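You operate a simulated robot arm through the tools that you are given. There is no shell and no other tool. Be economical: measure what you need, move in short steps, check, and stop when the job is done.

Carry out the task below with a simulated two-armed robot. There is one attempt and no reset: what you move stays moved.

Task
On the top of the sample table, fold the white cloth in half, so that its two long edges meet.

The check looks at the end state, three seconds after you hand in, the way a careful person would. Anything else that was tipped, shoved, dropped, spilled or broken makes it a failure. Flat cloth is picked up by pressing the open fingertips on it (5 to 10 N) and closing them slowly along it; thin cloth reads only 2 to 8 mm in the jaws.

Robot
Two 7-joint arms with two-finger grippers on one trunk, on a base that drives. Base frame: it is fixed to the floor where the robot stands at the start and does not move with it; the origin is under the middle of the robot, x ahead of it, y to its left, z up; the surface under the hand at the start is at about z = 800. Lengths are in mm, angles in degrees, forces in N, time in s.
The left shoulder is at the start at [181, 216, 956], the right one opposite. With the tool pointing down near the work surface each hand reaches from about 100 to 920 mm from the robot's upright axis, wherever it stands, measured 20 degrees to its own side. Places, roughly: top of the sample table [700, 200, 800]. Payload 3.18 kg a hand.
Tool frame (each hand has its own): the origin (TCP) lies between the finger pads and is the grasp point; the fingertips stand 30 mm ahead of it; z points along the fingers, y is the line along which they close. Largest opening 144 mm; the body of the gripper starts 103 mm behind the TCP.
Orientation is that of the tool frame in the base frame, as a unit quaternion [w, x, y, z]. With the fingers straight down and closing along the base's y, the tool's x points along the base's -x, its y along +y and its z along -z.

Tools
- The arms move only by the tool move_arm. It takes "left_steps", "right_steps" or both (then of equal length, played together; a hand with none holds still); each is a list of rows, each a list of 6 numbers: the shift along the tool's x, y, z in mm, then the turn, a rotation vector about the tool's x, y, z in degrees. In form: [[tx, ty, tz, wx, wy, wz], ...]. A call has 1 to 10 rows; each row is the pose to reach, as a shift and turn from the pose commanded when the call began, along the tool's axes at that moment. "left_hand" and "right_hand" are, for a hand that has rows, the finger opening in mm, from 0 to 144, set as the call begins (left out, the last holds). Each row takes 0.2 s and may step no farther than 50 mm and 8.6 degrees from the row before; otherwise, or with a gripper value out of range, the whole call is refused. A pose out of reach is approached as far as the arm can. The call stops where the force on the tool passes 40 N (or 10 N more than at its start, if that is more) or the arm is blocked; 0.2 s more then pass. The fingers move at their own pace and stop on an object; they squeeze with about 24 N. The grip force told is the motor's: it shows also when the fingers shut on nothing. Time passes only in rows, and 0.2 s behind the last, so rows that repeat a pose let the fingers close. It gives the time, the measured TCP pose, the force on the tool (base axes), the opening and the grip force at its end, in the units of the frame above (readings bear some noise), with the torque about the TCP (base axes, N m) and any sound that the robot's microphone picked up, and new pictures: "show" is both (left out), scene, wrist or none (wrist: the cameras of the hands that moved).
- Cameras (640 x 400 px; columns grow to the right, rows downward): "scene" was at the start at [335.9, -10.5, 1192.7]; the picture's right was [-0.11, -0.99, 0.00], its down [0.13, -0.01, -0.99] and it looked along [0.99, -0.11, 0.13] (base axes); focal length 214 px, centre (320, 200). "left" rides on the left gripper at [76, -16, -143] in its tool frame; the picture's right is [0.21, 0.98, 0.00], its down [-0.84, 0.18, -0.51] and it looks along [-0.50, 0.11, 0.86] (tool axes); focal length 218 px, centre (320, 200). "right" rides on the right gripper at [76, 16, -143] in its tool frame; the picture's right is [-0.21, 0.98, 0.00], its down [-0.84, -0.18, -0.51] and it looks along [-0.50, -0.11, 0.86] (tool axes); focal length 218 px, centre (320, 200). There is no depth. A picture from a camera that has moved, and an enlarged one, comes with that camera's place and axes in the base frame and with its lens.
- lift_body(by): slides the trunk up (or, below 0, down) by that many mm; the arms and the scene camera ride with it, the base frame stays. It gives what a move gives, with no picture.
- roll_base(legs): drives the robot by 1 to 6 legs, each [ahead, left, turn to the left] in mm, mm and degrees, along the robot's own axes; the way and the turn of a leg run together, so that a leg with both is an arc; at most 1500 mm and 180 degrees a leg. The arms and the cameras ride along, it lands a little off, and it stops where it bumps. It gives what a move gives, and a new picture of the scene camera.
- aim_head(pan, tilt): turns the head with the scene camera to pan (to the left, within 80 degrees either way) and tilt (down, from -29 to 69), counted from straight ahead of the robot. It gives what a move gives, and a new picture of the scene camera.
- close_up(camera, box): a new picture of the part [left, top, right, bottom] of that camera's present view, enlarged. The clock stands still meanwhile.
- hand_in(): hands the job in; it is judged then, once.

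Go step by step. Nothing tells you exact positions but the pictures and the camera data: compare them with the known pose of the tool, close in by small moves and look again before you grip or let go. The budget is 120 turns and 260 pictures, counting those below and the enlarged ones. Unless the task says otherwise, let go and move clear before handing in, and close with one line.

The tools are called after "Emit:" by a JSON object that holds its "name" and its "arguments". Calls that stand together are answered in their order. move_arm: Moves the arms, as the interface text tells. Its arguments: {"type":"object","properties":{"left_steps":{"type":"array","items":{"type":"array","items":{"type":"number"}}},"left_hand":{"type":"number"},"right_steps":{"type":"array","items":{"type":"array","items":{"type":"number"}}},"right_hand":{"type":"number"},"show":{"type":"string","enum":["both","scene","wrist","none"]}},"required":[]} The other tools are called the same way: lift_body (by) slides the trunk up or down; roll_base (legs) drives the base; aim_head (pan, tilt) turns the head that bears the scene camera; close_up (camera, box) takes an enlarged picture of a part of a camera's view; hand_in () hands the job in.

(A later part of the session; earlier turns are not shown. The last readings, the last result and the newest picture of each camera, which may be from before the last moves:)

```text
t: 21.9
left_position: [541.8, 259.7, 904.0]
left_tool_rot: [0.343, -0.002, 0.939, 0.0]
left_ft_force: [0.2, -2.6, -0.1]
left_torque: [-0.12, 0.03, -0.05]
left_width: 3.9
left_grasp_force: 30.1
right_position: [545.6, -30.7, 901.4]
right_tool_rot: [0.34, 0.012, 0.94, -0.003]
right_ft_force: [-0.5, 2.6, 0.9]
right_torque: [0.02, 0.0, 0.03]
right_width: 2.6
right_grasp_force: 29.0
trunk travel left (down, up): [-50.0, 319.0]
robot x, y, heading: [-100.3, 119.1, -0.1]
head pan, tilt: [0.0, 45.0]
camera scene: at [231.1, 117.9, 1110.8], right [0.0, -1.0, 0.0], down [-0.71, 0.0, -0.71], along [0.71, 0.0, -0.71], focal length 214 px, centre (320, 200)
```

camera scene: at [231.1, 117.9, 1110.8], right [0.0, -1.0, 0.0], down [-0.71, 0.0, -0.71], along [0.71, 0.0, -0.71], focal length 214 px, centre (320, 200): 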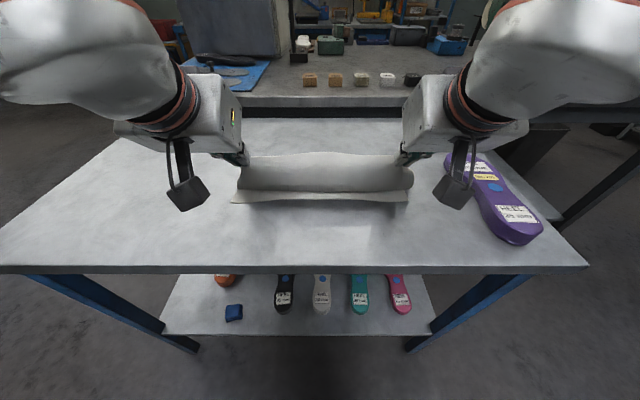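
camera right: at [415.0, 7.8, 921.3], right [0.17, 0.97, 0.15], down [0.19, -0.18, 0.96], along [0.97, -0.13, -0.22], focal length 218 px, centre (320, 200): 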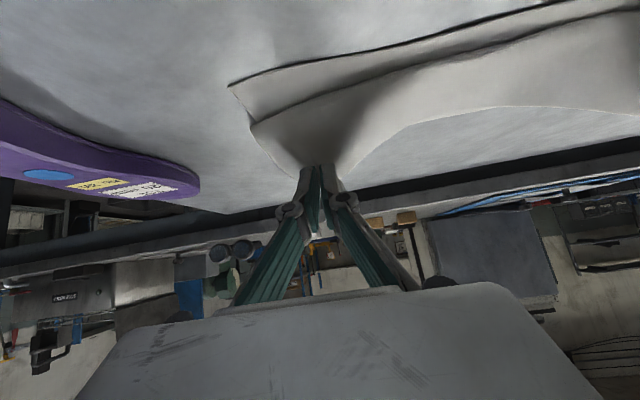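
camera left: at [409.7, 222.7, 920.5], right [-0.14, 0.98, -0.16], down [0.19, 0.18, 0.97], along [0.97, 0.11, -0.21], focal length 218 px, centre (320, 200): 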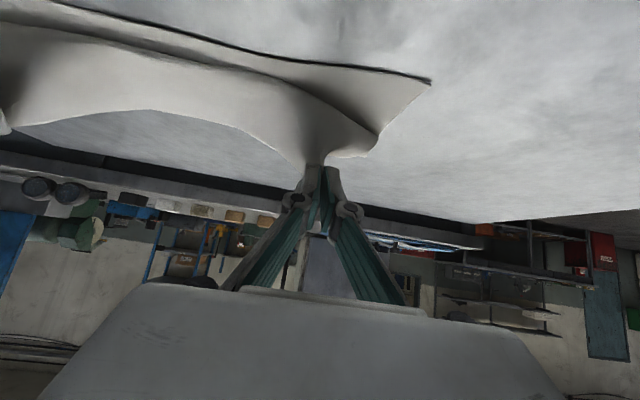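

Good, now there's room. I'll continue down to about 828 at the tips, tilting to 60°.

Emit:
{"name": "move_arm", "arguments": {"left_steps": [[14, -1, 12, 0, -5, 0], [27, -2, 23, 0, -10, 0], [38, -2, 32, 0, -15, 0], [47, -2, 39.8, 0, -20, 0], [47, -2, 39.8, 0, -20, 0]], "right_steps": [[13, 1, 11.5, 0, -5, 0], [25, 2, 22, 0, -10, 0], [35, 2, 31, 0, -15, 0], [44, 2, 39, 0, -20, 0], [44, 2, 39, 0, -20, 0]]}}

```text
t: 23.1
left_position: [529.4, 256.2, 849.0]
left_tool_rot: [0.496, -0.002, 0.869, 0.001]
left_ft_force: [-1.5, -0.1, 0.6]
left_torque: [0.0, -0.05, -0.03]
left_width: 0.8
left_grasp_force: 23.0
left hand out of reach, approached as far as the arm can: row 4, 5
right_position: [537.8, -28.6, 844.6]
right_tool_rot: [0.493, 0.012, 0.87, -0.007]
right_ft_force: [-0.4, 0.4, 0.6]
right_torque: [0.02, 0.0, -0.02]
right_width: 2.9
right_grasp_force: 21.1
trunk travel left (down, up): [-50.0, 319.0]
robot x, y, heading: [-100.2, 123.0, 0.1]
head pan, tilt: [0.0, 45.0]
camera scene: at [232.4, 117.9, 1110.3], right [0.0, -1.0, 0.0], down [-0.71, 0.0, -0.71], along [0.71, 0.0, -0.71], focal length 214 px, centre (320, 200)
camera right: at [375.8, -7.9, 852.6], right [0.14, 0.97, 0.18], down [-0.01, -0.18, 0.98], along [0.99, -0.13, -0.02], focal length 218 px, centre (320, 200)
camera left: at [367.2, 239.2, 855.4], right [-0.11, 0.98, -0.18], down [-0.01, 0.18, 0.98], along [0.99, 0.11, -0.01], focal length 218 px, centre (320, 200)
```

scene: 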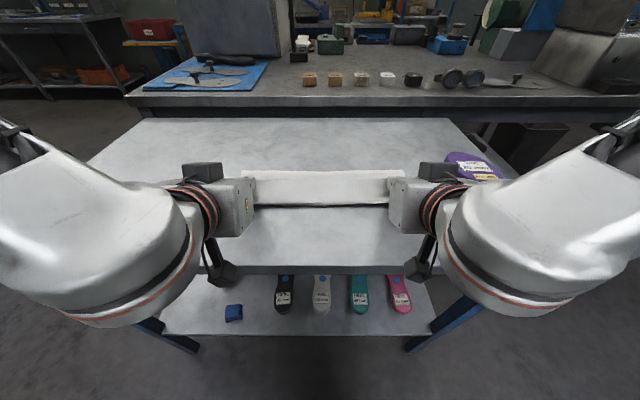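
right: 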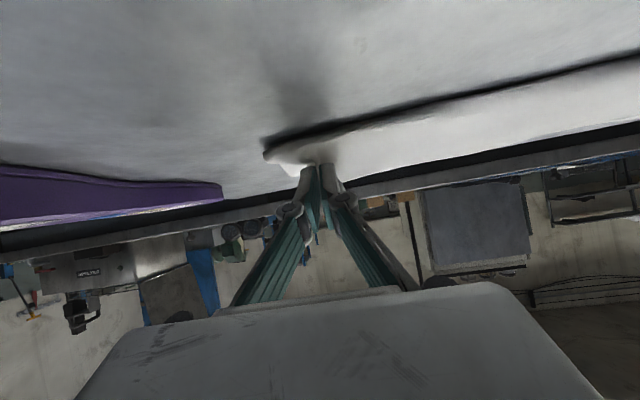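
left: 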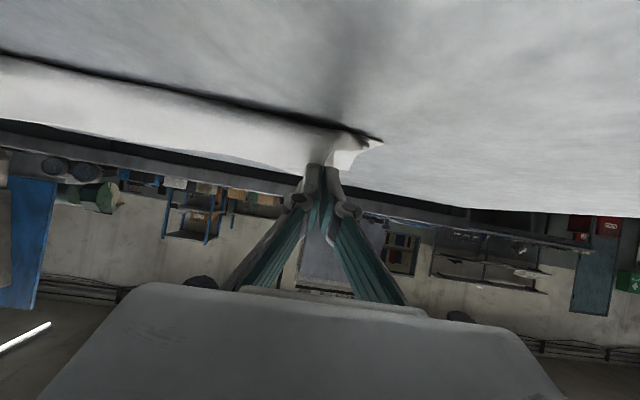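

The tips are about 20 mm above the cloth at 60° tilt. I'll lower the trunk 13 mm to set the edge down.

Emit:
{"name": "lift_body", "arguments": {"by": -13}}

Emit:
{"name": "close_up", "arguments": {"camera": "scene", "box": [200, 130, 440, 280]}}

Emit:
{"name": "close_up", "arguments": {"camera": "right", "box": [220, 60, 480, 222]}}

Emit:
{"name": "close_up", "arguments": {"camera": "left", "box": [180, 60, 440, 222]}}

```text
t: 23.6
left_position: [530.3, 254.6, 826.8]
left_tool_rot: [0.484, -0.002, 0.875, 0.001]
left_ft_force: [0.0, 0.1, 3.0]
left_torque: [-0.01, -0.02, -0.02]
left_width: 3.4
left_grasp_force: 30.5
right_position: [542.7, -23.9, 826.2]
right_tool_rot: [0.487, 0.014, 0.873, -0.001]
right_ft_force: [-0.7, 1.2, 6.9]
right_torque: [-0.02, -0.06, -0.02]
right_width: 1.7
right_grasp_force: 25.6
trunk travel left (down, up): [-39.0, 330.0]
robot x, y, heading: [-100.1, 117.2, 0.1]
head pan, tilt: [0.0, 45.0]
stopped: the force on the tool passed its limit at 51 N (the readings are from after the stop); the commanded pose is now the measured one
```

```text
2.67 times, centred on (320, 205) of scene
camera zoom: at [240.7, 117.7, 1096.7], right [0.0, -1.0, 0.0], down [-0.71, 0.0, -0.71], along [0.71, 0.0, -0.71], focal length 572 px, centre (320, 187)
```

zoom: 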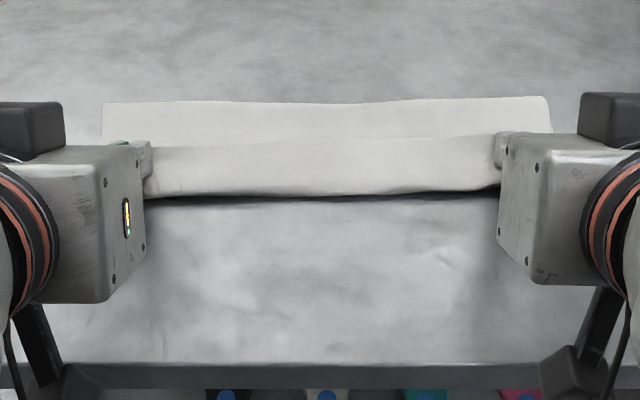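

```text
2.46 times, centred on (350, 141) of right
camera zoom: at [380.6, -5.3, 837.5], right [0.13, 0.97, 0.19], down [0.01, -0.19, 0.98], along [0.99, -0.13, -0.03], focal length 537 px, centre (246, 345)
```

zoom: 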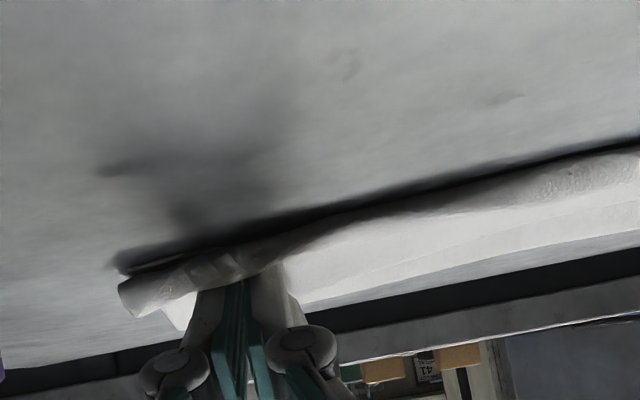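

```text
2.46 times, centred on (310, 141) of left
camera zoom: at [368.6, 238.0, 838.0], right [-0.12, 0.98, -0.18], down [0.02, 0.18, 0.98], along [0.99, 0.11, -0.04], focal length 537 px, centre (345, 345)
```

zoom: 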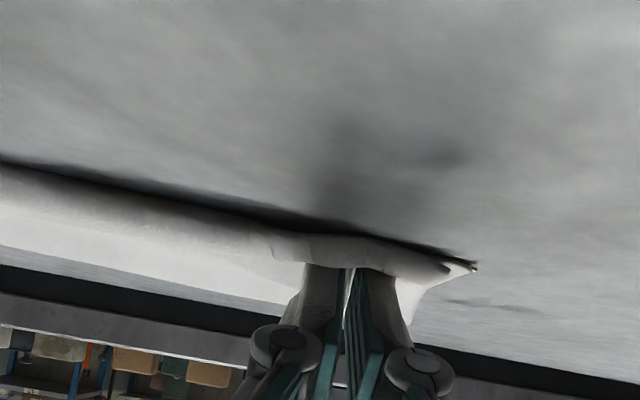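

The edge is down at 3–7 N but curled back at the jaws, and the fold lies somewhat too near. I'll let go and draw the fingers straight back, then see how the cloth settles.

Emit:
{"name": "move_arm", "arguments": {"left_steps": [[0, 0, 0, 0, 0, 0], [0, 0, 0, 0, 0, 0], [0, 0, -20, 0, 0, 0], [0, 0, -50, 0, 0, 0], [0, 0, -90, 0, 0, 0], [0, 0, -130, 0, 0, 0]], "left_hand": 24, "right_steps": [[0, 0, 0, 0, 0, 0], [0, 0, 0, 0, 0, 0], [0, 0, -20, 0, 0, 0], [0, 0, -50, 0, 0, 0], [0, 0, -90, 0, 0, 0], [0, 0, -130, 0, 0, 0]], "right_hand": 24}}

```text
t: 25.0
left_position: [465.7, 216.0, 903.4]
left_tool_rot: [0.472, -0.003, 0.881, 0.009]
left_ft_force: [0.7, 1.0, -0.5]
left_torque: [-0.01, -0.02, 0.01]
left_width: 24.1
left_grasp_force: 0.1
left hand out of reach, approached as far as the arm can: row 3, 4, 5, 6
right_position: [470.4, 14.8, 906.7]
right_tool_rot: [0.477, 0.014, 0.879, -0.01]
right_ft_force: [0.7, -0.4, -0.9]
right_torque: [0.01, -0.05, -0.01]
right_width: 23.9
right_grasp_force: 0.0
right hand out of reach, approached as far as the arm can: row 3, 4, 5, 6
trunk travel left (down, up): [-39.0, 330.0]
robot x, y, heading: [-101.0, 120.0, 0.0]
head pan, tilt: [0.0, 45.0]
camera scene: at [242.9, 119.0, 1094.7], right [0.01, -1.0, 0.0], down [-0.71, -0.01, -0.71], along [0.71, 0.01, -0.71], focal length 214 px, centre (320, 200)
camera right: at [310.1, 36.7, 921.2], right [0.15, 0.97, 0.17], down [0.03, -0.18, 0.98], along [0.99, -0.14, -0.05], focal length 218 px, centre (320, 200)
camera left: at [303.5, 196.0, 917.7], right [-0.13, 0.98, -0.16], down [0.04, 0.17, 0.99], along [0.99, 0.12, -0.06], focal length 218 px, centre (320, 200)
```

scene: 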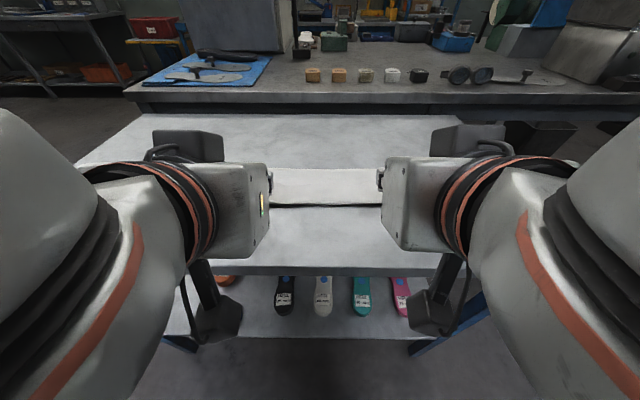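
right: 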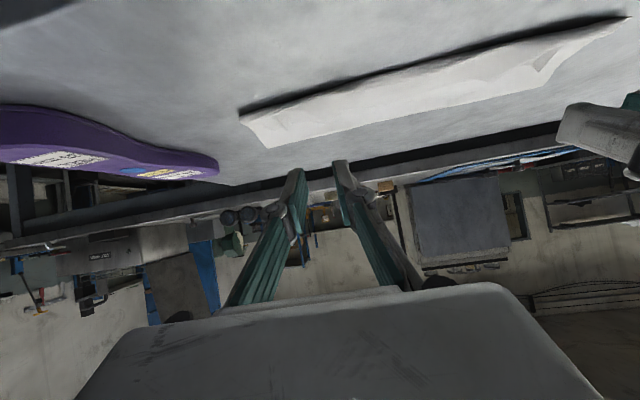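
left: 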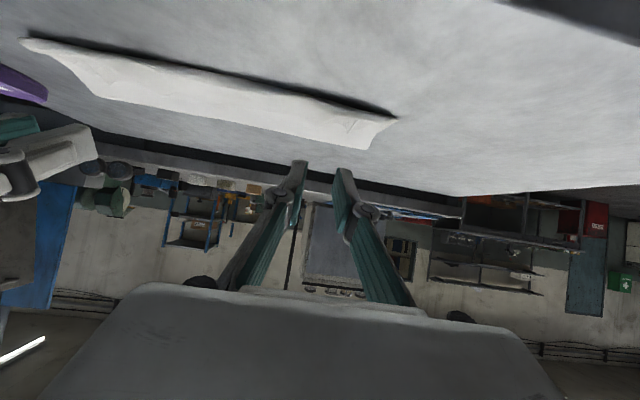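

The cloth is free and the hands are clear. I'll raise the hands upright and apart to see how it lies.

Emit:
{"name": "move_arm", "arguments": {"left_steps": [[-14, 14, -10, 0, 8, 0], [-28, 28, -19, 0, 16, 0], [-42, 42, -28, 0, 24, 0], [-56, 56, -38, 0, 32, 0], [-70, 70, -47, 0, 40, 0], [-84, 85, -57, 0, 48, 0], [-98, 100, -67, 0, 56, 0]], "right_steps": [[-14, -14, -10, 0, 8, 0], [-28, -28, -19, 0, 16, 0], [-42, -42, -28, 0, 24, 0], [-56, -56, -38, 0, 32, 0], [-70, -70, -47, 0, 40, 0], [-84, -85, -57, 0, 48, 0], [-98, -100, -67, 0, 56, 0]], "show": "scene"}}

```text
t: 26.6
left_position: [459.8, 309.6, 1034.6]
left_tool_rot: [0.014, -0.002, 1.0, -0.001]
left_ft_force: [0.1, 0.3, 0.4]
left_torque: [0.02, -0.02, 0.02]
left_width: 23.7
left_grasp_force: 0.1
right_position: [461.2, -81.9, 1035.8]
right_tool_rot: [0.017, 0.013, 1.0, 0.004]
right_ft_force: [0.3, -0.2, 0.1]
right_torque: [0.06, 0.0, 0.02]
right_width: 24.1
right_grasp_force: 0.0
trunk travel left (down, up): [-39.0, 330.0]
robot x, y, heading: [-100.1, 118.0, 0.1]
head pan, tilt: [0.0, 45.0]
camera scene: at [241.9, 117.8, 1096.3], right [0.0, -1.0, 0.0], down [-0.71, 0.0, -0.71], along [0.71, 0.0, -0.71], focal length 214 px, centre (320, 200)
```

scene: 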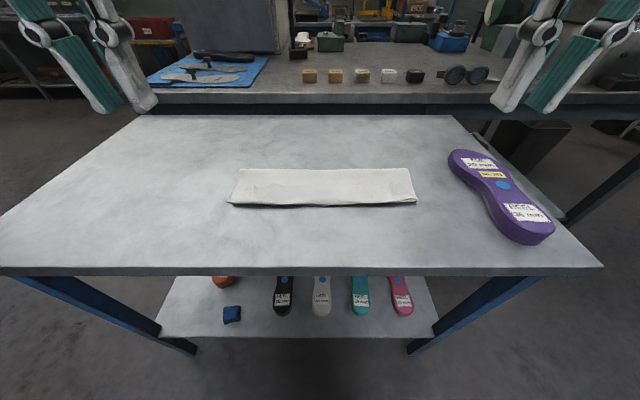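

Emit:
{"name": "close_up", "arguments": {"camera": "scene", "box": [216, 140, 432, 275]}}

Emit:
{"name": "close_up", "arguments": {"camera": "right", "box": [0, 0, 640, 400]}}

Emit:
{"name": "close_up", "arguments": {"camera": "left", "box": [0, 0, 640, 400]}}

```text
2.96 times, centred on (324, 208) of scene
camera zoom: at [241.9, 117.8, 1096.3], right [0.0, -1.0, 0.0], down [-0.71, 0.0, -0.71], along [0.71, 0.0, -0.71], focal length 636 px, centre (308, 178)
```

zoom: 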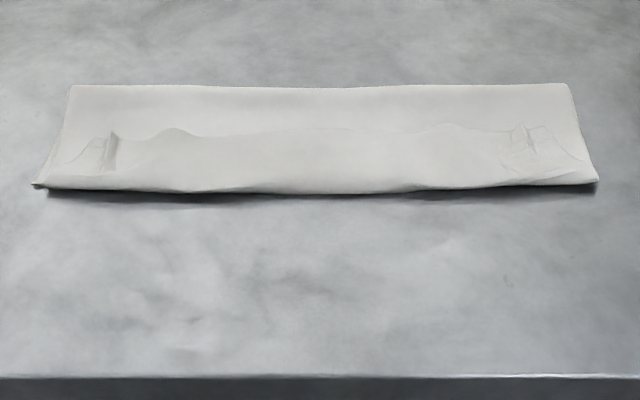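

```text
1.00 times, centred on (320, 200) of right (not enlarged: the box is as wide or as high as the picture)
camera zoom: at [379.1, -65.7, 1176.6], right [0.23, 0.97, 0.02], down [0.82, -0.21, 0.54], along [0.52, -0.11, -0.84], focal length 218 px, centre (320, 200)
```

zoom: 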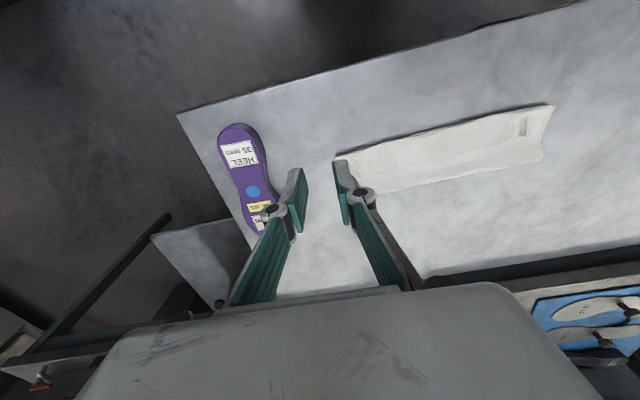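

```text
1.00 times, centred on (320, 200) of left (not enlarged: the box is as wide or as high as the picture)
camera zoom: at [378.6, 293.2, 1175.2], right [-0.21, 0.98, -0.01], down [0.83, 0.18, 0.53], along [0.52, 0.11, -0.85], focal length 218 px, centre (320, 200)
```

zoom: 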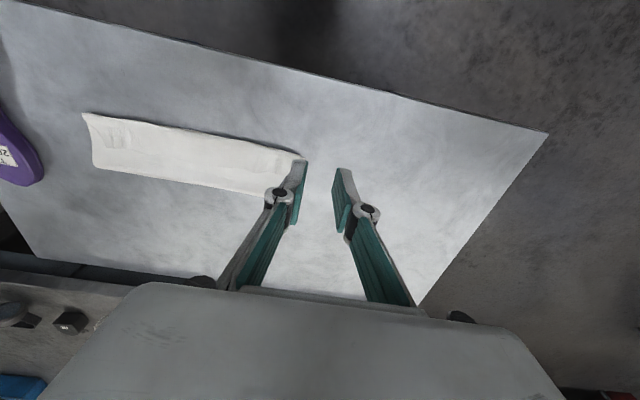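

The edge strip, about 50 mm wide, curled back on top, with small ridges at about (556, 250) and (566, −30); the fold sits near x 631 instead of 665. I'll re-pinch that edge at its very rim and lay it down again on a taut arc, so I go above the ridges first.

Emit:
{"name": "move_arm", "arguments": {"left_steps": [[-22, -12, 35, 0, 0.5, 0], [-43, -24, 70, 0, 1, 0], [-64, -36, 105, 0, 1.6, 0], [-86, -48, 140, 0, 1.6, 0], [-107, -60, 172, 0, 1.6, 0], [-107, -60, 172, 0, 1.6, 0]], "right_steps": [[-22, 10, 35, 0, 0.5, 0], [-45, 20, 70, 0, 1, 0], [-68, 30, 105, 0, 1.9, 0], [-91, 40, 140, 0, 1.9, 0], [-114, 52, 172, 0, 1.9, 0], [-114, 52, 172, 0, 1.9, 0]]}}

```text
t: 28.0
left_position: [571.9, 250.8, 868.1]
left_tool_rot: [0.002, -0.003, 1.0, -0.001]
left_ft_force: [-0.1, -0.2, -0.3]
left_torque: [-0.05, -0.04, -0.01]
left_width: 24.1
left_grasp_force: 0.1
right_position: [579.3, -30.2, 869.1]
right_tool_rot: [0.004, 0.014, 1.0, 0.005]
right_ft_force: [-0.4, 0.3, -0.1]
right_torque: [0.0, -0.07, -0.01]
right_width: 23.8
right_grasp_force: 0.0
trunk travel left (down, up): [-39.0, 330.0]
robot x, y, heading: [-99.7, 118.6, 0.1]
head pan, tilt: [0.0, 45.0]
camera scene: at [240.3, 117.8, 1097.3], right [0.0, -1.0, 0.0], down [-0.71, 0.0, -0.71], along [0.71, 0.0, -0.71], focal length 214 px, centre (320, 200)
camera right: at [503.5, -14.4, 1013.4], right [0.23, 0.97, 0.01], down [0.83, -0.21, 0.51], along [0.5, -0.11, -0.86], focal length 218 px, centre (320, 200)
camera left: at [493.6, 233.1, 1009.6], right [-0.21, 0.98, 0.0], down [0.84, 0.18, 0.51], along [0.5, 0.11, -0.86], focal length 218 px, centre (320, 200)
```

scene: 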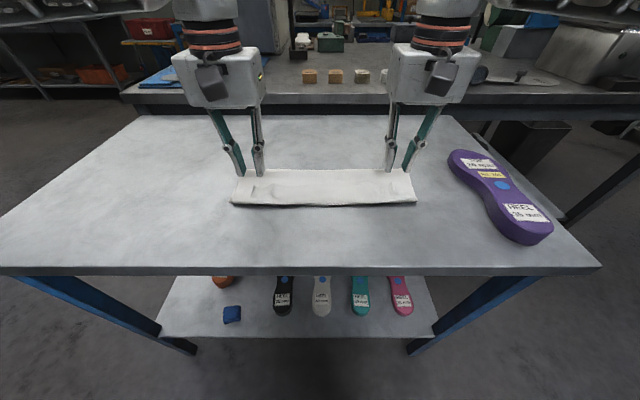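
right: 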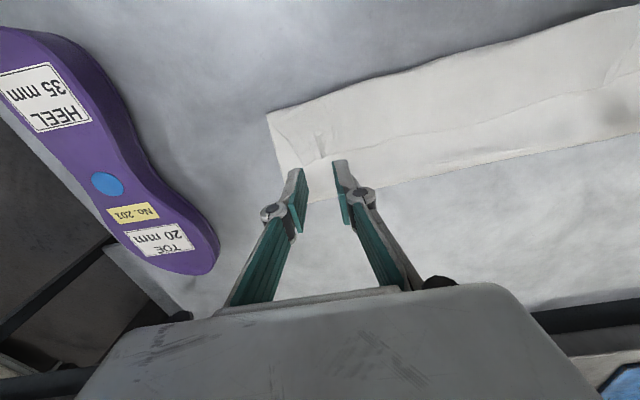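
left: 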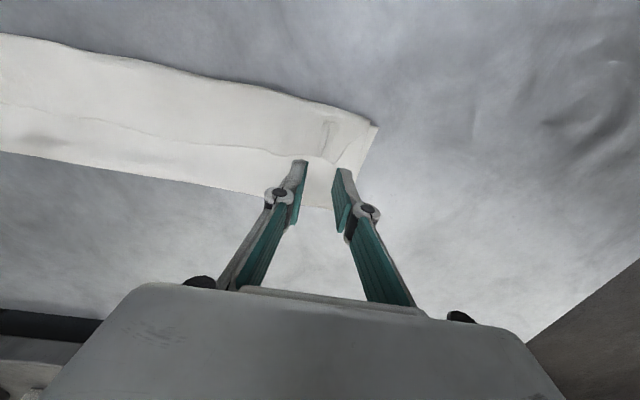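

Emit:
{"name": "close_up", "arguments": {"camera": "right", "box": [240, 60, 480, 210]}}

Emit:
{"name": "close_up", "arguments": {"camera": "left", "box": [180, 70, 420, 220]}}

```text
2.67 times, centred on (360, 135) of right
camera zoom: at [503.5, -14.4, 1013.4], right [0.23, 0.97, 0.01], down [0.83, -0.21, 0.51], along [0.5, -0.11, -0.86], focal length 582 px, centre (213, 373)
```

zoom: 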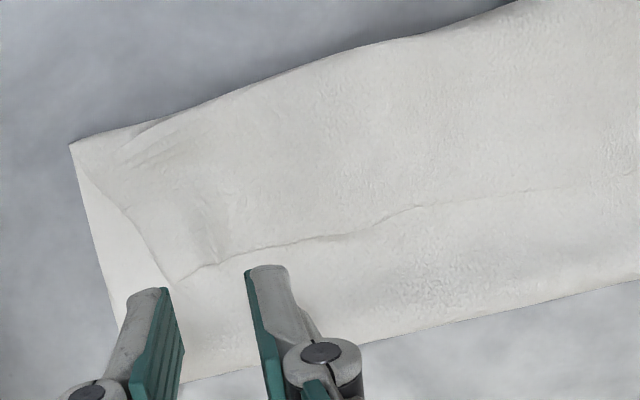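

```text
2.67 times, centred on (300, 145) of left
camera zoom: at [493.6, 233.1, 1009.6], right [-0.21, 0.98, 0.0], down [0.84, 0.18, 0.51], along [0.5, 0.11, -0.86], focal length 582 px, centre (373, 347)
```

zoom: 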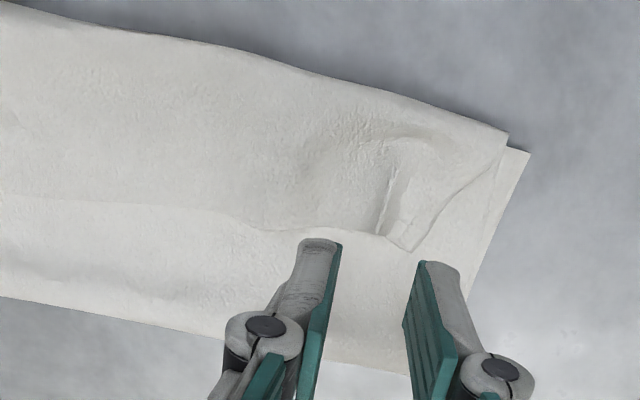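

The strip's edge is clear now: left at about (570, 225–260), right at about (579, −27 to −49), with the lower near corners at (526, 296) and (527, −67). The hands stand right over that rim with about 10 mm overlap, so I'll descend to light contact.

Emit:
{"name": "move_arm", "arguments": {"left_steps": [[0, 0, 15, 0, 0, 0], [0, 0, 29, 0, 0, 0]], "right_steps": [[0, 0, 15, 0.3, 0, 0], [0, 0, 30, 0.6, 0, 0]], "show": "wrist"}}

```text
t: 28.6
left_position: [572.5, 250.6, 836.2]
left_tool_rot: [0.0, -0.002, 1.0, 0.0]
left_ft_force: [-0.7, 0.5, 0.0]
left_torque: [-0.01, 0.0, -0.01]
left_width: 24.0
left_grasp_force: 0.2
right_position: [581.6, -31.3, 837.6]
right_tool_rot: [0.003, 0.013, 1.0, -0.001]
right_ft_force: [0.9, 0.3, -0.4]
right_torque: [0.01, 0.02, 0.01]
right_width: 24.2
right_grasp_force: 0.1
trunk travel left (down, up): [-39.0, 330.0]
robot x, y, heading: [-100.8, 112.9, 0.3]
head pan, tilt: [0.0, 45.0]
camera right: at [505.1, -13.1, 981.0], right [0.23, 0.97, 0.0], down [0.84, -0.2, 0.51], along [0.5, -0.12, -0.86], focal length 218 px, centre (320, 200)
camera left: at [494.8, 233.2, 978.6], right [-0.21, 0.98, 0.0], down [0.84, 0.18, 0.51], along [0.5, 0.11, -0.86], focal length 218 px, centre (320, 200)
```

right: 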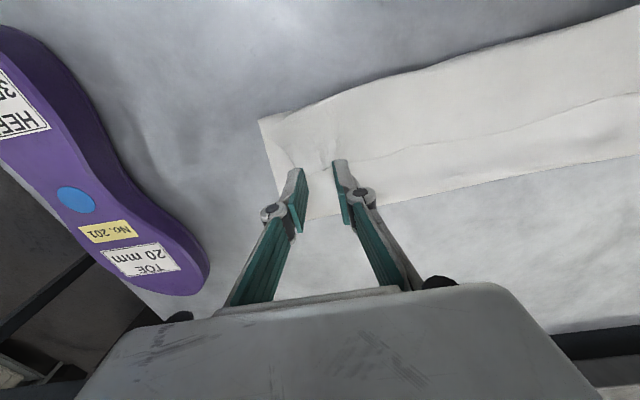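
left: 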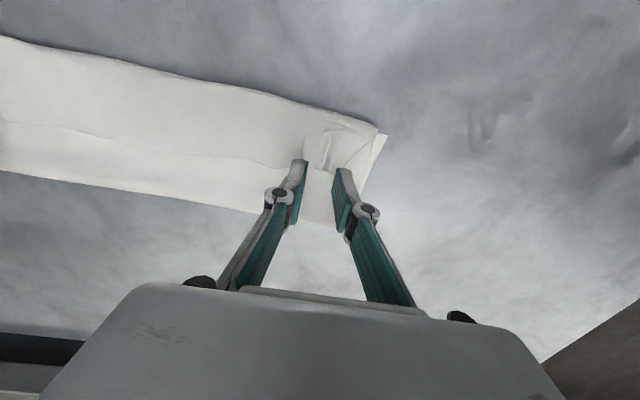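

Emit:
{"name": "close_up", "arguments": {"camera": "right", "box": [250, 110, 410, 210]}}

Emit:
{"name": "close_up", "arguments": {"camera": "left", "box": [240, 110, 400, 210]}}

```text
4.00 times, centred on (330, 160) of right
camera zoom: at [505.1, -13.1, 981.0], right [0.23, 0.97, 0.0], down [0.84, -0.2, 0.51], along [0.5, -0.12, -0.86], focal length 873 px, centre (280, 360)
```

zoom: 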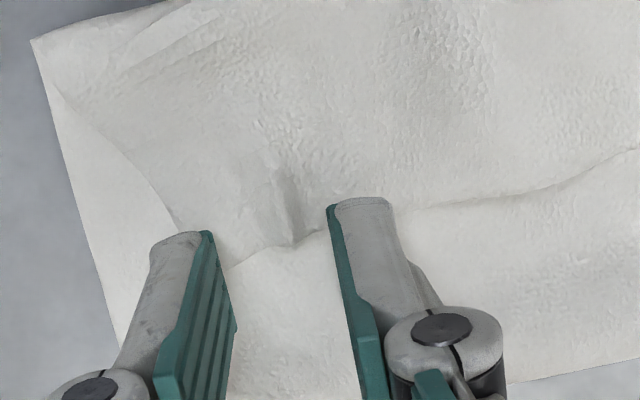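

```text
4.00 times, centred on (320, 160) of left
camera zoom: at [494.8, 233.2, 978.6], right [-0.21, 0.98, 0.0], down [0.84, 0.18, 0.51], along [0.5, 0.11, -0.86], focal length 873 px, centre (320, 360)
```

zoom: 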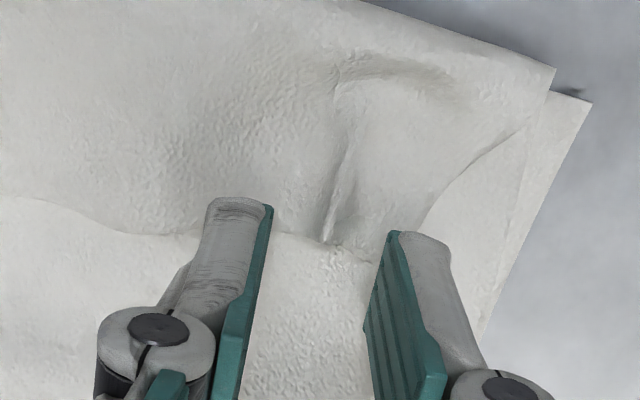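

The rim lies under both fingertips with about 7–8 mm overlap, and the old ridges sit between the fingers. I'll lower to a light touch.

Emit:
{"name": "move_arm", "arguments": {"left_steps": [[0, 0, 1, 0, 0, 0], [0, 0, 2, 0, 0, 0]], "right_steps": [[0, 0, 1.5, 0, 0, 0], [0, 0, 3, 0, 0, 0]], "show": "none"}}

Emit:
{"name": "move_arm", "arguments": {"left_steps": [[0, 0, 0.5, 0, 0, 0], [0, 0, 1, 0, 0, 0]], "right_steps": [[0, 0, 0.5, 0, 0, 0], [0, 0, 1, 0, 0, 0]], "show": "none"}}

```text
t: 29.2
left_position: [572.5, 249.5, 835.7]
left_tool_rot: [0.001, -0.003, 1.0, -0.002]
left_ft_force: [-0.3, 1.4, -0.4]
left_torque: [-0.01, -0.03, -0.04]
left_width: 24.1
left_grasp_force: 0.1
right_position: [580.9, -29.8, 833.4]
right_tool_rot: [0.003, 0.013, 1.0, -0.001]
right_ft_force: [0.1, 0.2, 0.5]
right_torque: [0.0, 0.01, 0.0]
right_width: 24.3
right_grasp_force: 0.0
trunk travel left (down, up): [-39.0, 330.0]
robot x, y, heading: [-101.2, 115.6, -0.1]
head pan, tilt: [0.0, 45.0]
```

```text
t: 29.8
left_position: [571.7, 251.3, 835.2]
left_tool_rot: [0.0, -0.002, 1.0, 0.0]
left_ft_force: [-0.4, -0.4, -0.1]
left_torque: [-0.03, -0.03, 0.01]
left_width: 24.3
left_grasp_force: 0.1
right_position: [581.8, -30.2, 834.7]
right_tool_rot: [0.001, 0.013, 1.0, -0.001]
right_ft_force: [-1.0, 0.6, -0.3]
right_torque: [-0.02, -0.03, 0.03]
right_width: 24.0
right_grasp_force: 0.1
trunk travel left (down, up): [-39.0, 330.0]
robot x, y, heading: [-97.3, 120.0, -0.0]
head pan, tilt: [0.0, 45.0]
```

Emit:
{"name": "move_arm", "arguments": {"left_steps": [[0, 0, 1, 0, 0, 0], [0, 0, 1.5, 0, 0, 0]], "right_steps": [[0, 0, 0.7, 0, 0, 0], [0, 0, 1, 0, 0, 0]], "show": "none"}}

Emit:
{"name": "move_arm", "arguments": {"left_steps": [[0, 0, 0.6, 0, 0, 0], [0, 0, 1, 0, 0, 0]], "right_steps": [[0, 0, 0.6, 0, 0, 0], [0, 0, 1, 0, 0, 0]], "show": "none"}}

```text
t: 30.4
left_position: [572.5, 250.1, 833.3]
left_tool_rot: [0.001, -0.003, 1.0, 0.0]
left_ft_force: [0.3, 0.1, 0.4]
left_torque: [0.01, 0.02, 0.0]
left_width: 23.9
left_grasp_force: 0.1
right_position: [581.0, -31.5, 832.1]
right_tool_rot: [0.003, 0.013, 1.0, -0.001]
right_ft_force: [-1.0, -0.2, 0.5]
right_torque: [0.0, 0.01, -0.03]
right_width: 23.8
right_grasp_force: 0.0
trunk travel left (down, up): [-39.0, 330.0]
robot x, y, heading: [-101.7, 116.3, -0.1]
head pan, tilt: [0.0, 45.0]
```

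```text
t: 31.0
left_position: [571.2, 249.7, 832.2]
left_tool_rot: [0.0, -0.002, 1.0, -0.001]
left_ft_force: [-0.2, -0.6, 2.3]
left_torque: [0.01, 0.03, 0.0]
left_width: 23.7
left_grasp_force: 0.1
right_position: [582.4, -31.9, 832.2]
right_tool_rot: [0.002, 0.013, 1.0, -0.001]
right_ft_force: [-0.3, -0.7, 1.4]
right_torque: [0.02, 0.01, 0.02]
right_width: 23.8
right_grasp_force: 0.1
trunk travel left (down, up): [-39.0, 330.0]
robot x, y, heading: [-103.6, 118.0, -0.0]
head pan, tilt: [0.0, 45.0]
```

Light contact on both. I'll close slowly with a slight extra press.

Emit:
{"name": "move_arm", "arguments": {"left_steps": [[0, 0, 0.2, 0, 0, 0], [0, 0, 0.2, 0, 0, 0]], "left_hand": 16, "right_steps": [[0, 0, 0.5, 0, 0, 0], [0, 0, 0.5, 0, 0, 0]], "right_hand": 16, "show": "wrist"}}

```text
t: 31.6
left_position: [571.2, 252.5, 830.9]
left_tool_rot: [0.0, -0.002, 1.0, 0.0]
left_ft_force: [0.0, 1.1, 0.5]
left_torque: [-0.03, -0.02, -0.04]
left_width: 15.3
left_grasp_force: 0.0
right_position: [580.2, -31.0, 832.1]
right_tool_rot: [0.002, 0.013, 1.0, 0.0]
right_ft_force: [0.7, -0.4, 1.4]
right_torque: [-0.02, 0.0, 0.01]
right_width: 15.3
right_grasp_force: 0.0
trunk travel left (down, up): [-39.0, 330.0]
robot x, y, heading: [-99.4, 114.6, -0.1]
head pan, tilt: [0.0, 45.0]
camera right: at [504.4, -12.9, 975.0], right [0.23, 0.97, 0.0], down [0.84, -0.2, 0.51], along [0.5, -0.12, -0.86], focal length 218 px, centre (320, 200)
camera left: at [493.8, 233.6, 973.6], right [-0.21, 0.98, 0.0], down [0.84, 0.18, 0.51], along [0.5, 0.11, -0.86], focal length 218 px, centre (320, 200)
```

right: 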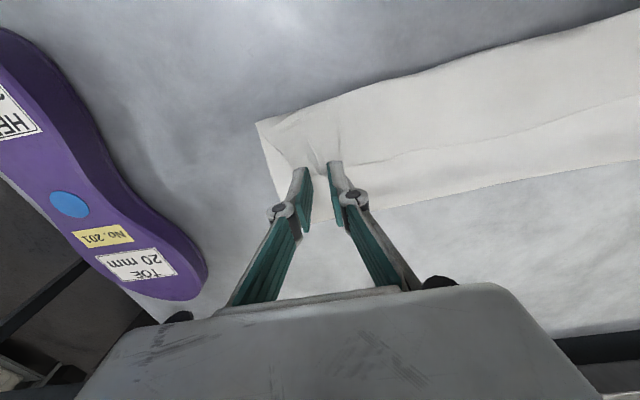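
left: 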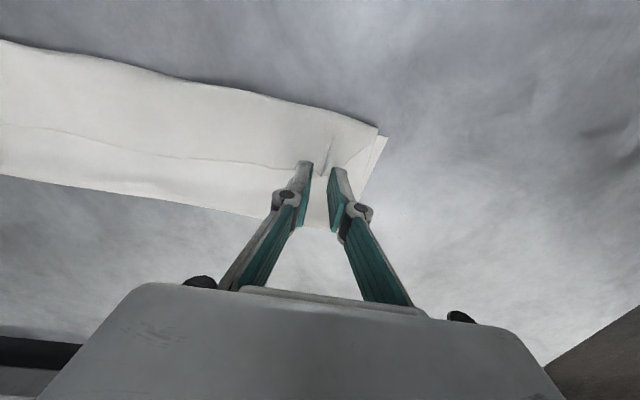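

Emit:
{"name": "move_arm", "arguments": {"left_steps": [[0, 0, 0.5, 0, 0, 0], [0, 0, 0.5, 0, 0, 0]], "left_hand": 9, "right_steps": [[0, 0, 0.4, 0, 0, 0], [0, 0, 0.4, 0, 0, 0]], "right_hand": 9, "show": "none"}}

Emit:
{"name": "move_arm", "arguments": {"left_steps": [[0, 0, 0, 0, 0, 0], [0, 0, 0, 0, 0, 0], [0, 0, 0, 0, 0, 0]], "left_hand": 0, "right_steps": [[0, 0, 0, 0, 0, 0], [0, 0, 0, 0, 0, 0], [0, 0, 0, 0, 0, 0]], "right_hand": 0, "show": "none"}}

Emit:
{"name": "close_up", "arguments": {"camera": "right", "box": [240, 90, 420, 203]}}

Emit:
{"name": "close_up", "arguments": {"camera": "left", "box": [230, 90, 410, 203]}}

```text
t: 32.2
left_position: [571.8, 250.3, 831.1]
left_tool_rot: [0.001, -0.003, 1.0, -0.001]
left_ft_force: [-0.2, 0.4, 1.5]
left_torque: [-0.02, 0.01, -0.06]
left_width: 8.6
left_grasp_force: 0.1
right_position: [580.5, -31.4, 831.8]
right_tool_rot: [0.002, 0.014, 1.0, -0.001]
right_ft_force: [-0.4, -0.6, 0.7]
right_torque: [0.01, 0.03, -0.01]
right_width: 8.7
right_grasp_force: 0.1
trunk travel left (down, up): [-39.0, 330.0]
robot x, y, heading: [-97.5, 116.9, 0.2]
head pan, tilt: [0.0, 45.0]
```

```text
t: 33.0
left_position: [571.4, 251.7, 832.3]
left_tool_rot: [0.0, -0.003, 1.0, 0.0]
left_ft_force: [0.4, -0.9, 1.6]
left_torque: [-0.03, -0.01, 0.01]
left_width: 1.6
left_grasp_force: 24.9
right_position: [580.6, -29.5, 830.9]
right_tool_rot: [0.003, 0.014, 1.0, -0.002]
right_ft_force: [1.3, 0.5, -1.2]
right_torque: [0.04, 0.02, -0.02]
right_width: 3.7
right_grasp_force: 25.4
trunk travel left (down, up): [-39.0, 330.0]
robot x, y, heading: [-99.8, 115.9, 0.1]
head pan, tilt: [0.0, 45.0]
```

```text
3.54 times, centred on (330, 146) of right
camera zoom: at [504.6, -12.8, 974.3], right [0.23, 0.97, 0.0], down [0.84, -0.2, 0.51], along [0.5, -0.12, -0.86], focal length 773 px, centre (285, 389)
```

zoom: 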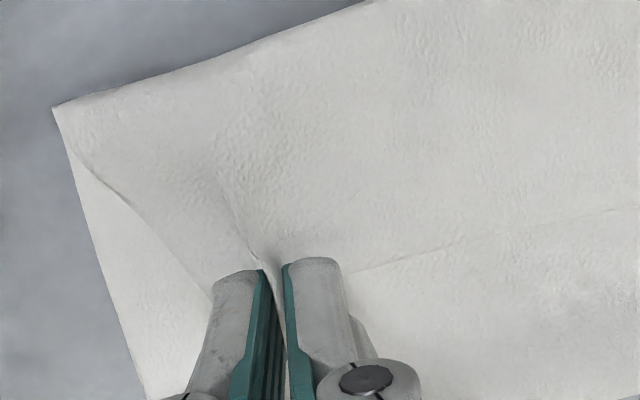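

```text
3.54 times, centred on (320, 146) of left
camera zoom: at [493.9, 233.5, 973.2], right [-0.21, 0.98, 0.0], down [0.84, 0.18, 0.51], along [0.5, 0.11, -0.86], focal length 773 px, centre (320, 389)
```

zoom: 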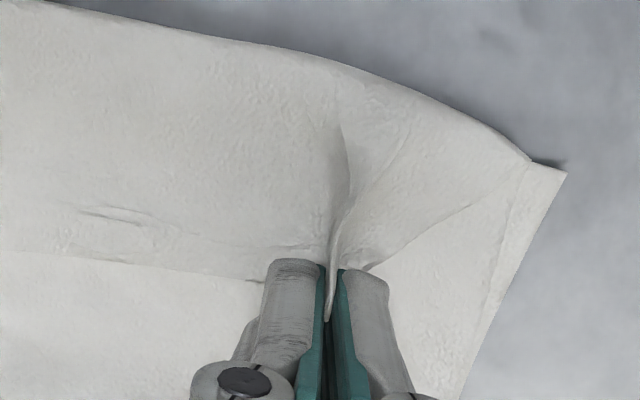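

Both ridges look pinched. I'll lift 30 mm and check that only the top layer comes up.

Emit:
{"name": "move_arm", "arguments": {"left_steps": [[0, 0, -5, 0, 0, 0], [0, 0, -15, 0, 0, 0], [0, 0, -30, 0, 0, 0]], "right_steps": [[0, 0, -5, 0, 0, 0], [0, 0, -15, 0, 0, 0], [0, 0, -30, 0, 0, 0]]}}

```text
t: 33.8
left_position: [571.0, 251.4, 860.8]
left_tool_rot: [0.002, -0.002, 1.0, -0.001]
left_ft_force: [-1.2, -1.9, -0.3]
left_torque: [0.01, -0.02, 0.01]
left_width: 3.7
left_grasp_force: 27.4
right_position: [580.7, -31.3, 862.9]
right_tool_rot: [0.003, 0.013, 1.0, -0.001]
right_ft_force: [0.6, 2.2, 0.4]
right_torque: [0.05, 0.02, -0.02]
right_width: 1.7
right_grasp_force: 19.9
trunk travel left (down, up): [-39.0, 330.0]
robot x, y, heading: [-101.4, 118.4, 0.1]
head pan, tilt: [0.0, 45.0]
camera scene: at [240.7, 117.8, 1097.0], right [0.0, -1.0, 0.0], down [-0.71, 0.0, -0.71], along [0.71, 0.0, -0.71], focal length 214 px, centre (320, 200)
camera right: at [504.2, -12.8, 1005.8], right [0.23, 0.97, 0.0], down [0.83, -0.2, 0.51], along [0.5, -0.12, -0.86], focal length 218 px, centre (320, 200)
camera left: at [493.2, 233.7, 1004.2], right [-0.21, 0.98, 0.0], down [0.84, 0.18, 0.51], along [0.5, 0.11, -0.86], focal length 218 px, centre (320, 200)
```

scene: 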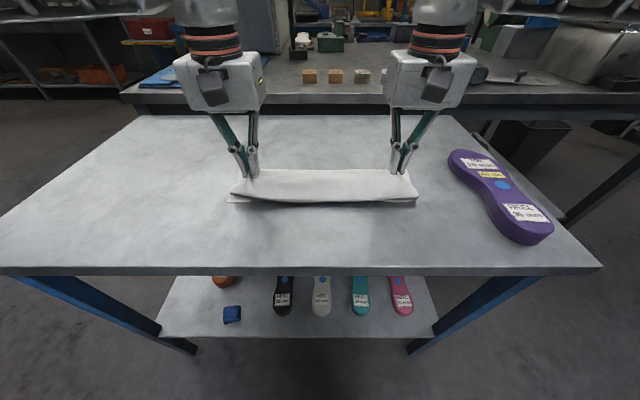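
right: 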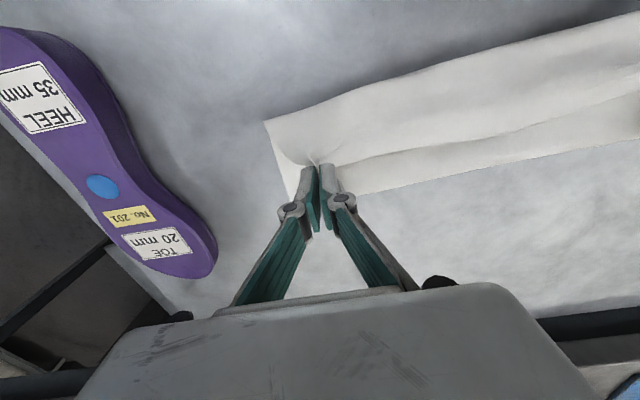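
left: 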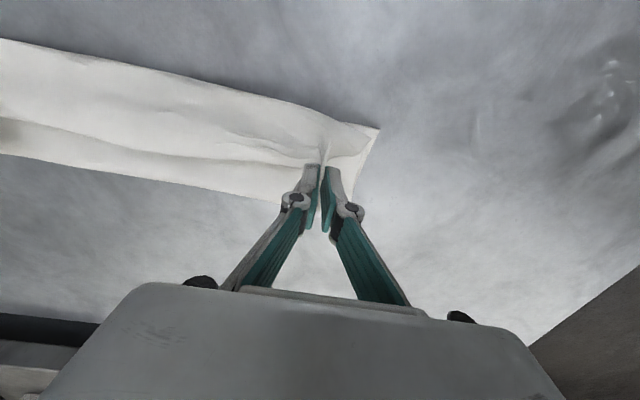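

Only the top layer lifts. I'll raise the edge high, then roll 50 mm ahead so the sheet stands over the intended fold line at x≈658.

Emit:
{"name": "move_arm", "arguments": {"left_steps": [[-4, -2, -23, 0, 0, 0], [-12, -3, -46, 0, 0, 0], [-24, -3, -70, 0, 0, 0], [-39, -3, -92, 0, 0, 0], [-39, -3, -92, 0, 0, 0]], "right_steps": [[-4, 2, -23, 0, 0, 0], [-10, 3, -46, 0, 0, 0], [-18, 3, -70, 0, 0, 0], [-30, 3, -92, 0, 0, 0], [-30, 3, -92, 0, 0, 0]], "show": "none"}}

Emit:
{"name": "roll_base", "arguments": {"legs": [[50, 0, 0]]}}

```text
t: 35.0
left_position: [611.0, 246.9, 952.3]
left_tool_rot: [0.0, -0.002, 1.0, 0.0]
left_ft_force: [-0.4, 0.0, -0.2]
left_torque: [0.0, 0.0, 0.0]
left_width: 2.7
left_grasp_force: 29.8
right_position: [610.9, -29.0, 953.0]
right_tool_rot: [0.002, 0.013, 1.0, -0.001]
right_ft_force: [-0.2, 0.4, -1.2]
right_torque: [0.0, 0.03, -0.02]
right_width: 3.9
right_grasp_force: 27.4
trunk travel left (down, up): [-39.0, 330.0]
robot x, y, heading: [-103.2, 117.9, 0.1]
head pan, tilt: [0.0, 45.0]
```

```text
t: 35.9
left_position: [661.4, 247.1, 952.6]
left_tool_rot: [0.0, -0.003, 1.0, -0.001]
left_ft_force: [0.2, -0.3, 1.2]
left_torque: [-0.03, 0.01, 0.03]
left_width: 2.5
left_grasp_force: 28.1
right_position: [660.0, -28.9, 953.7]
right_tool_rot: [0.003, 0.013, 1.0, 0.0]
right_ft_force: [0.7, 0.4, -1.2]
right_torque: [-0.03, 0.02, 0.0]
right_width: 3.2
right_grasp_force: 30.3
trunk travel left (down, up): [-39.0, 330.0]
robot x, y, heading: [-51.2, 118.9, -0.0]
head pan, tilt: [0.0, 45.0]
camera scene: at [291.7, 117.6, 1096.5], right [0.0, -1.0, 0.0], down [-0.71, 0.0, -0.71], along [0.71, 0.0, -0.71], focal length 214 px, centre (320, 200)
```

scene: 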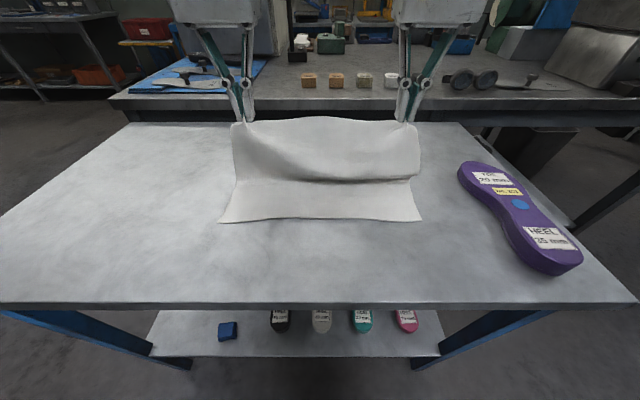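

The sheet now stands over the fold line with the lower layer's near edge at about x 533. I'll fold down on a taut arc, alternating short backward rolls with lowering and tilting the hands.

Emit:
{"name": "roll_base", "arguments": {"legs": [[-35, 0, 0]]}}

Emit:
{"name": "move_arm", "arguments": {"left_steps": [[3.8, 0, 5.8, 0, -7.5, 0], [7.8, 0, 16, 0, -15, 0]], "right_steps": [[3.8, 0, 5.8, 0, -7.5, 0], [7.8, 0, 16, 0, -15, 0]], "show": "none"}}

Emit:
{"name": "roll_base", "arguments": {"legs": [[-35, 0, 0]]}}

```text
t: 36.8
left_position: [625.7, 247.4, 952.3]
left_tool_rot: [0.0, -0.003, 1.0, -0.001]
left_ft_force: [-0.2, 0.0, 1.5]
left_torque: [0.03, -0.07, 0.01]
left_width: 1.2
left_grasp_force: 24.8
right_position: [625.3, -28.5, 952.5]
right_tool_rot: [0.002, 0.013, 1.0, -0.001]
right_ft_force: [0.8, 0.3, -1.0]
right_torque: [-0.01, -0.06, 0.02]
right_width: 2.8
right_grasp_force: 30.3
trunk travel left (down, up): [-39.0, 330.0]
robot x, y, heading: [-85.0, 116.8, 0.0]
head pan, tilt: [0.0, 45.0]
camera scene: at [256.7, 117.7, 1096.3], right [0.0, -1.0, 0.0], down [-0.71, 0.0, -0.71], along [0.71, 0.0, -0.71], focal length 214 px, centre (320, 200)
```

scene: 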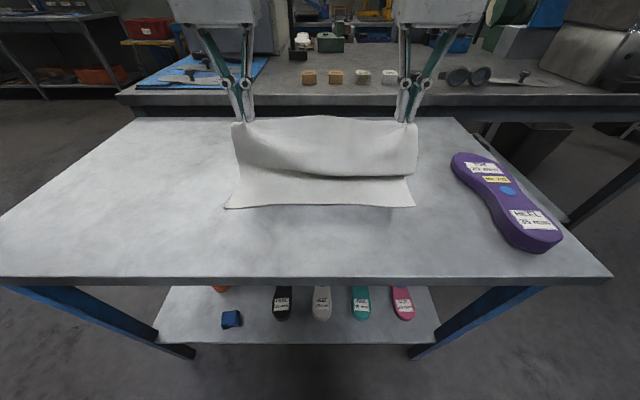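

```text
t: 37.4
left_position: [618.1, 248.5, 938.0]
left_tool_rot: [0.132, -0.003, 0.991, 0.0]
left_ft_force: [-3.4, 0.7, 0.7]
left_torque: [-0.01, 0.07, 0.01]
left_width: 2.5
left_grasp_force: 28.9
right_position: [617.6, -27.3, 937.5]
right_tool_rot: [0.135, 0.013, 0.991, -0.003]
right_ft_force: [-0.7, -0.7, 2.5]
right_torque: [0.04, 0.02, -0.01]
right_width: 0.4
right_grasp_force: 20.1
trunk travel left (down, up): [-39.0, 330.0]
robot x, y, heading: [-80.1, 122.3, -0.1]
head pan, tilt: [0.0, 45.0]
```

```text
t: 38.2
left_position: [583.3, 247.3, 936.9]
left_tool_rot: [0.131, -0.003, 0.991, -0.001]
left_ft_force: [-0.2, 0.5, 0.0]
left_torque: [0.02, -0.01, 0.02]
left_width: 3.1
left_grasp_force: 21.4
right_position: [584.0, -27.4, 936.1]
right_tool_rot: [0.133, 0.013, 0.991, -0.002]
right_ft_force: [-0.4, 0.8, -0.4]
right_torque: [-0.03, -0.01, -0.01]
right_width: 4.0
right_grasp_force: 30.2
trunk travel left (down, up): [-39.0, 330.0]
robot x, y, heading: [-117.6, 116.9, 0.2]
head pan, tilt: [0.0, 45.0]
camera scene: at [222.0, 117.8, 1096.4], right [0.0, -1.0, 0.0], down [-0.71, 0.0, -0.71], along [0.71, 0.0, -0.71], focal length 214 px, centre (320, 200)
```

scene: 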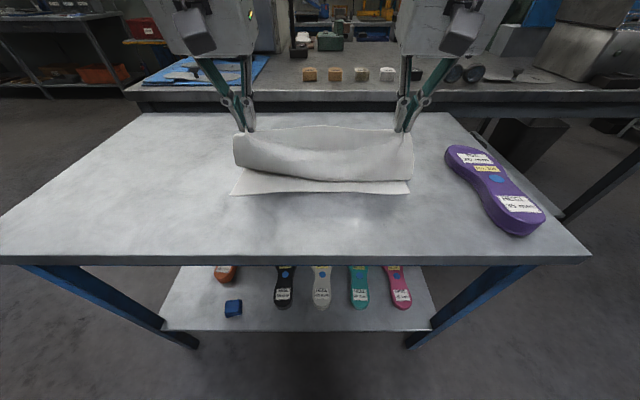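

Emit:
{"name": "move_arm", "arguments": {"left_steps": [[9, 0, 15, 0, -7.5, 0], [18.6, 0, 30.2, 0, -15, 0]], "right_steps": [[9, 0, 15, 0, -7.5, 0], [18.6, 0, 30.2, 0, -15, 0]], "show": "none"}}

Emit:
{"name": "roll_base", "arguments": {"legs": [[-32, 0, 0]]}}

Emit:
{"name": "close_up", "arguments": {"camera": "scene", "box": [216, 100, 432, 235]}}

```text
t: 38.8
left_position: [573.2, 247.1, 903.3]
left_tool_rot: [0.259, -0.003, 0.966, 0.0]
left_ft_force: [-0.6, -0.1, 0.7]
left_torque: [-0.01, -0.02, 0.0]
left_width: 0.9
left_grasp_force: 22.5
right_position: [574.0, -28.4, 902.3]
right_tool_rot: [0.262, 0.012, 0.965, -0.004]
right_ft_force: [-0.9, 0.6, -0.2]
right_torque: [0.02, 0.03, -0.01]
right_width: 2.8
right_grasp_force: 30.4
trunk travel left (down, up): [-39.0, 330.0]
robot x, y, heading: [-118.8, 120.6, 0.0]
head pan, tilt: [0.0, 45.0]
```

```text
t: 39.7
left_position: [541.7, 247.9, 903.7]
left_tool_rot: [0.26, -0.003, 0.966, -0.001]
left_ft_force: [1.4, 0.9, -0.6]
left_torque: [0.06, 0.0, 0.06]
left_width: 0.6
left_grasp_force: 20.1
right_position: [541.7, -28.5, 904.2]
right_tool_rot: [0.261, 0.013, 0.965, -0.005]
right_ft_force: [-1.5, 1.1, 0.5]
right_torque: [0.01, 0.02, 0.03]
right_width: 1.6
right_grasp_force: 21.4
trunk travel left (down, up): [-39.0, 330.0]
robot x, y, heading: [-150.4, 117.7, -0.0]
head pan, tilt: [0.0, 45.0]
camera scene: at [190.1, 117.7, 1096.6], right [0.0, -1.0, 0.0], down [-0.71, 0.0, -0.71], along [0.71, 0.0, -0.71], focal length 214 px, centre (320, 200)
```

scene: 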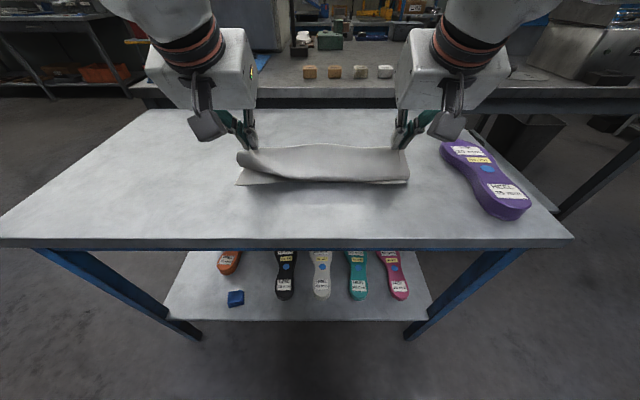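

```text
2.96 times, centred on (324, 168) of scene
camera zoom: at [190.1, 117.7, 1096.6], right [0.0, -1.0, 0.0], down [-0.71, 0.0, -0.71], along [0.71, 0.0, -0.71], focal length 636 px, centre (308, 296)
```

zoom: 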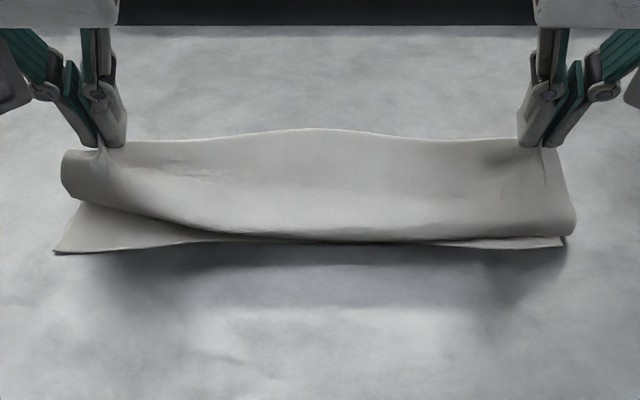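

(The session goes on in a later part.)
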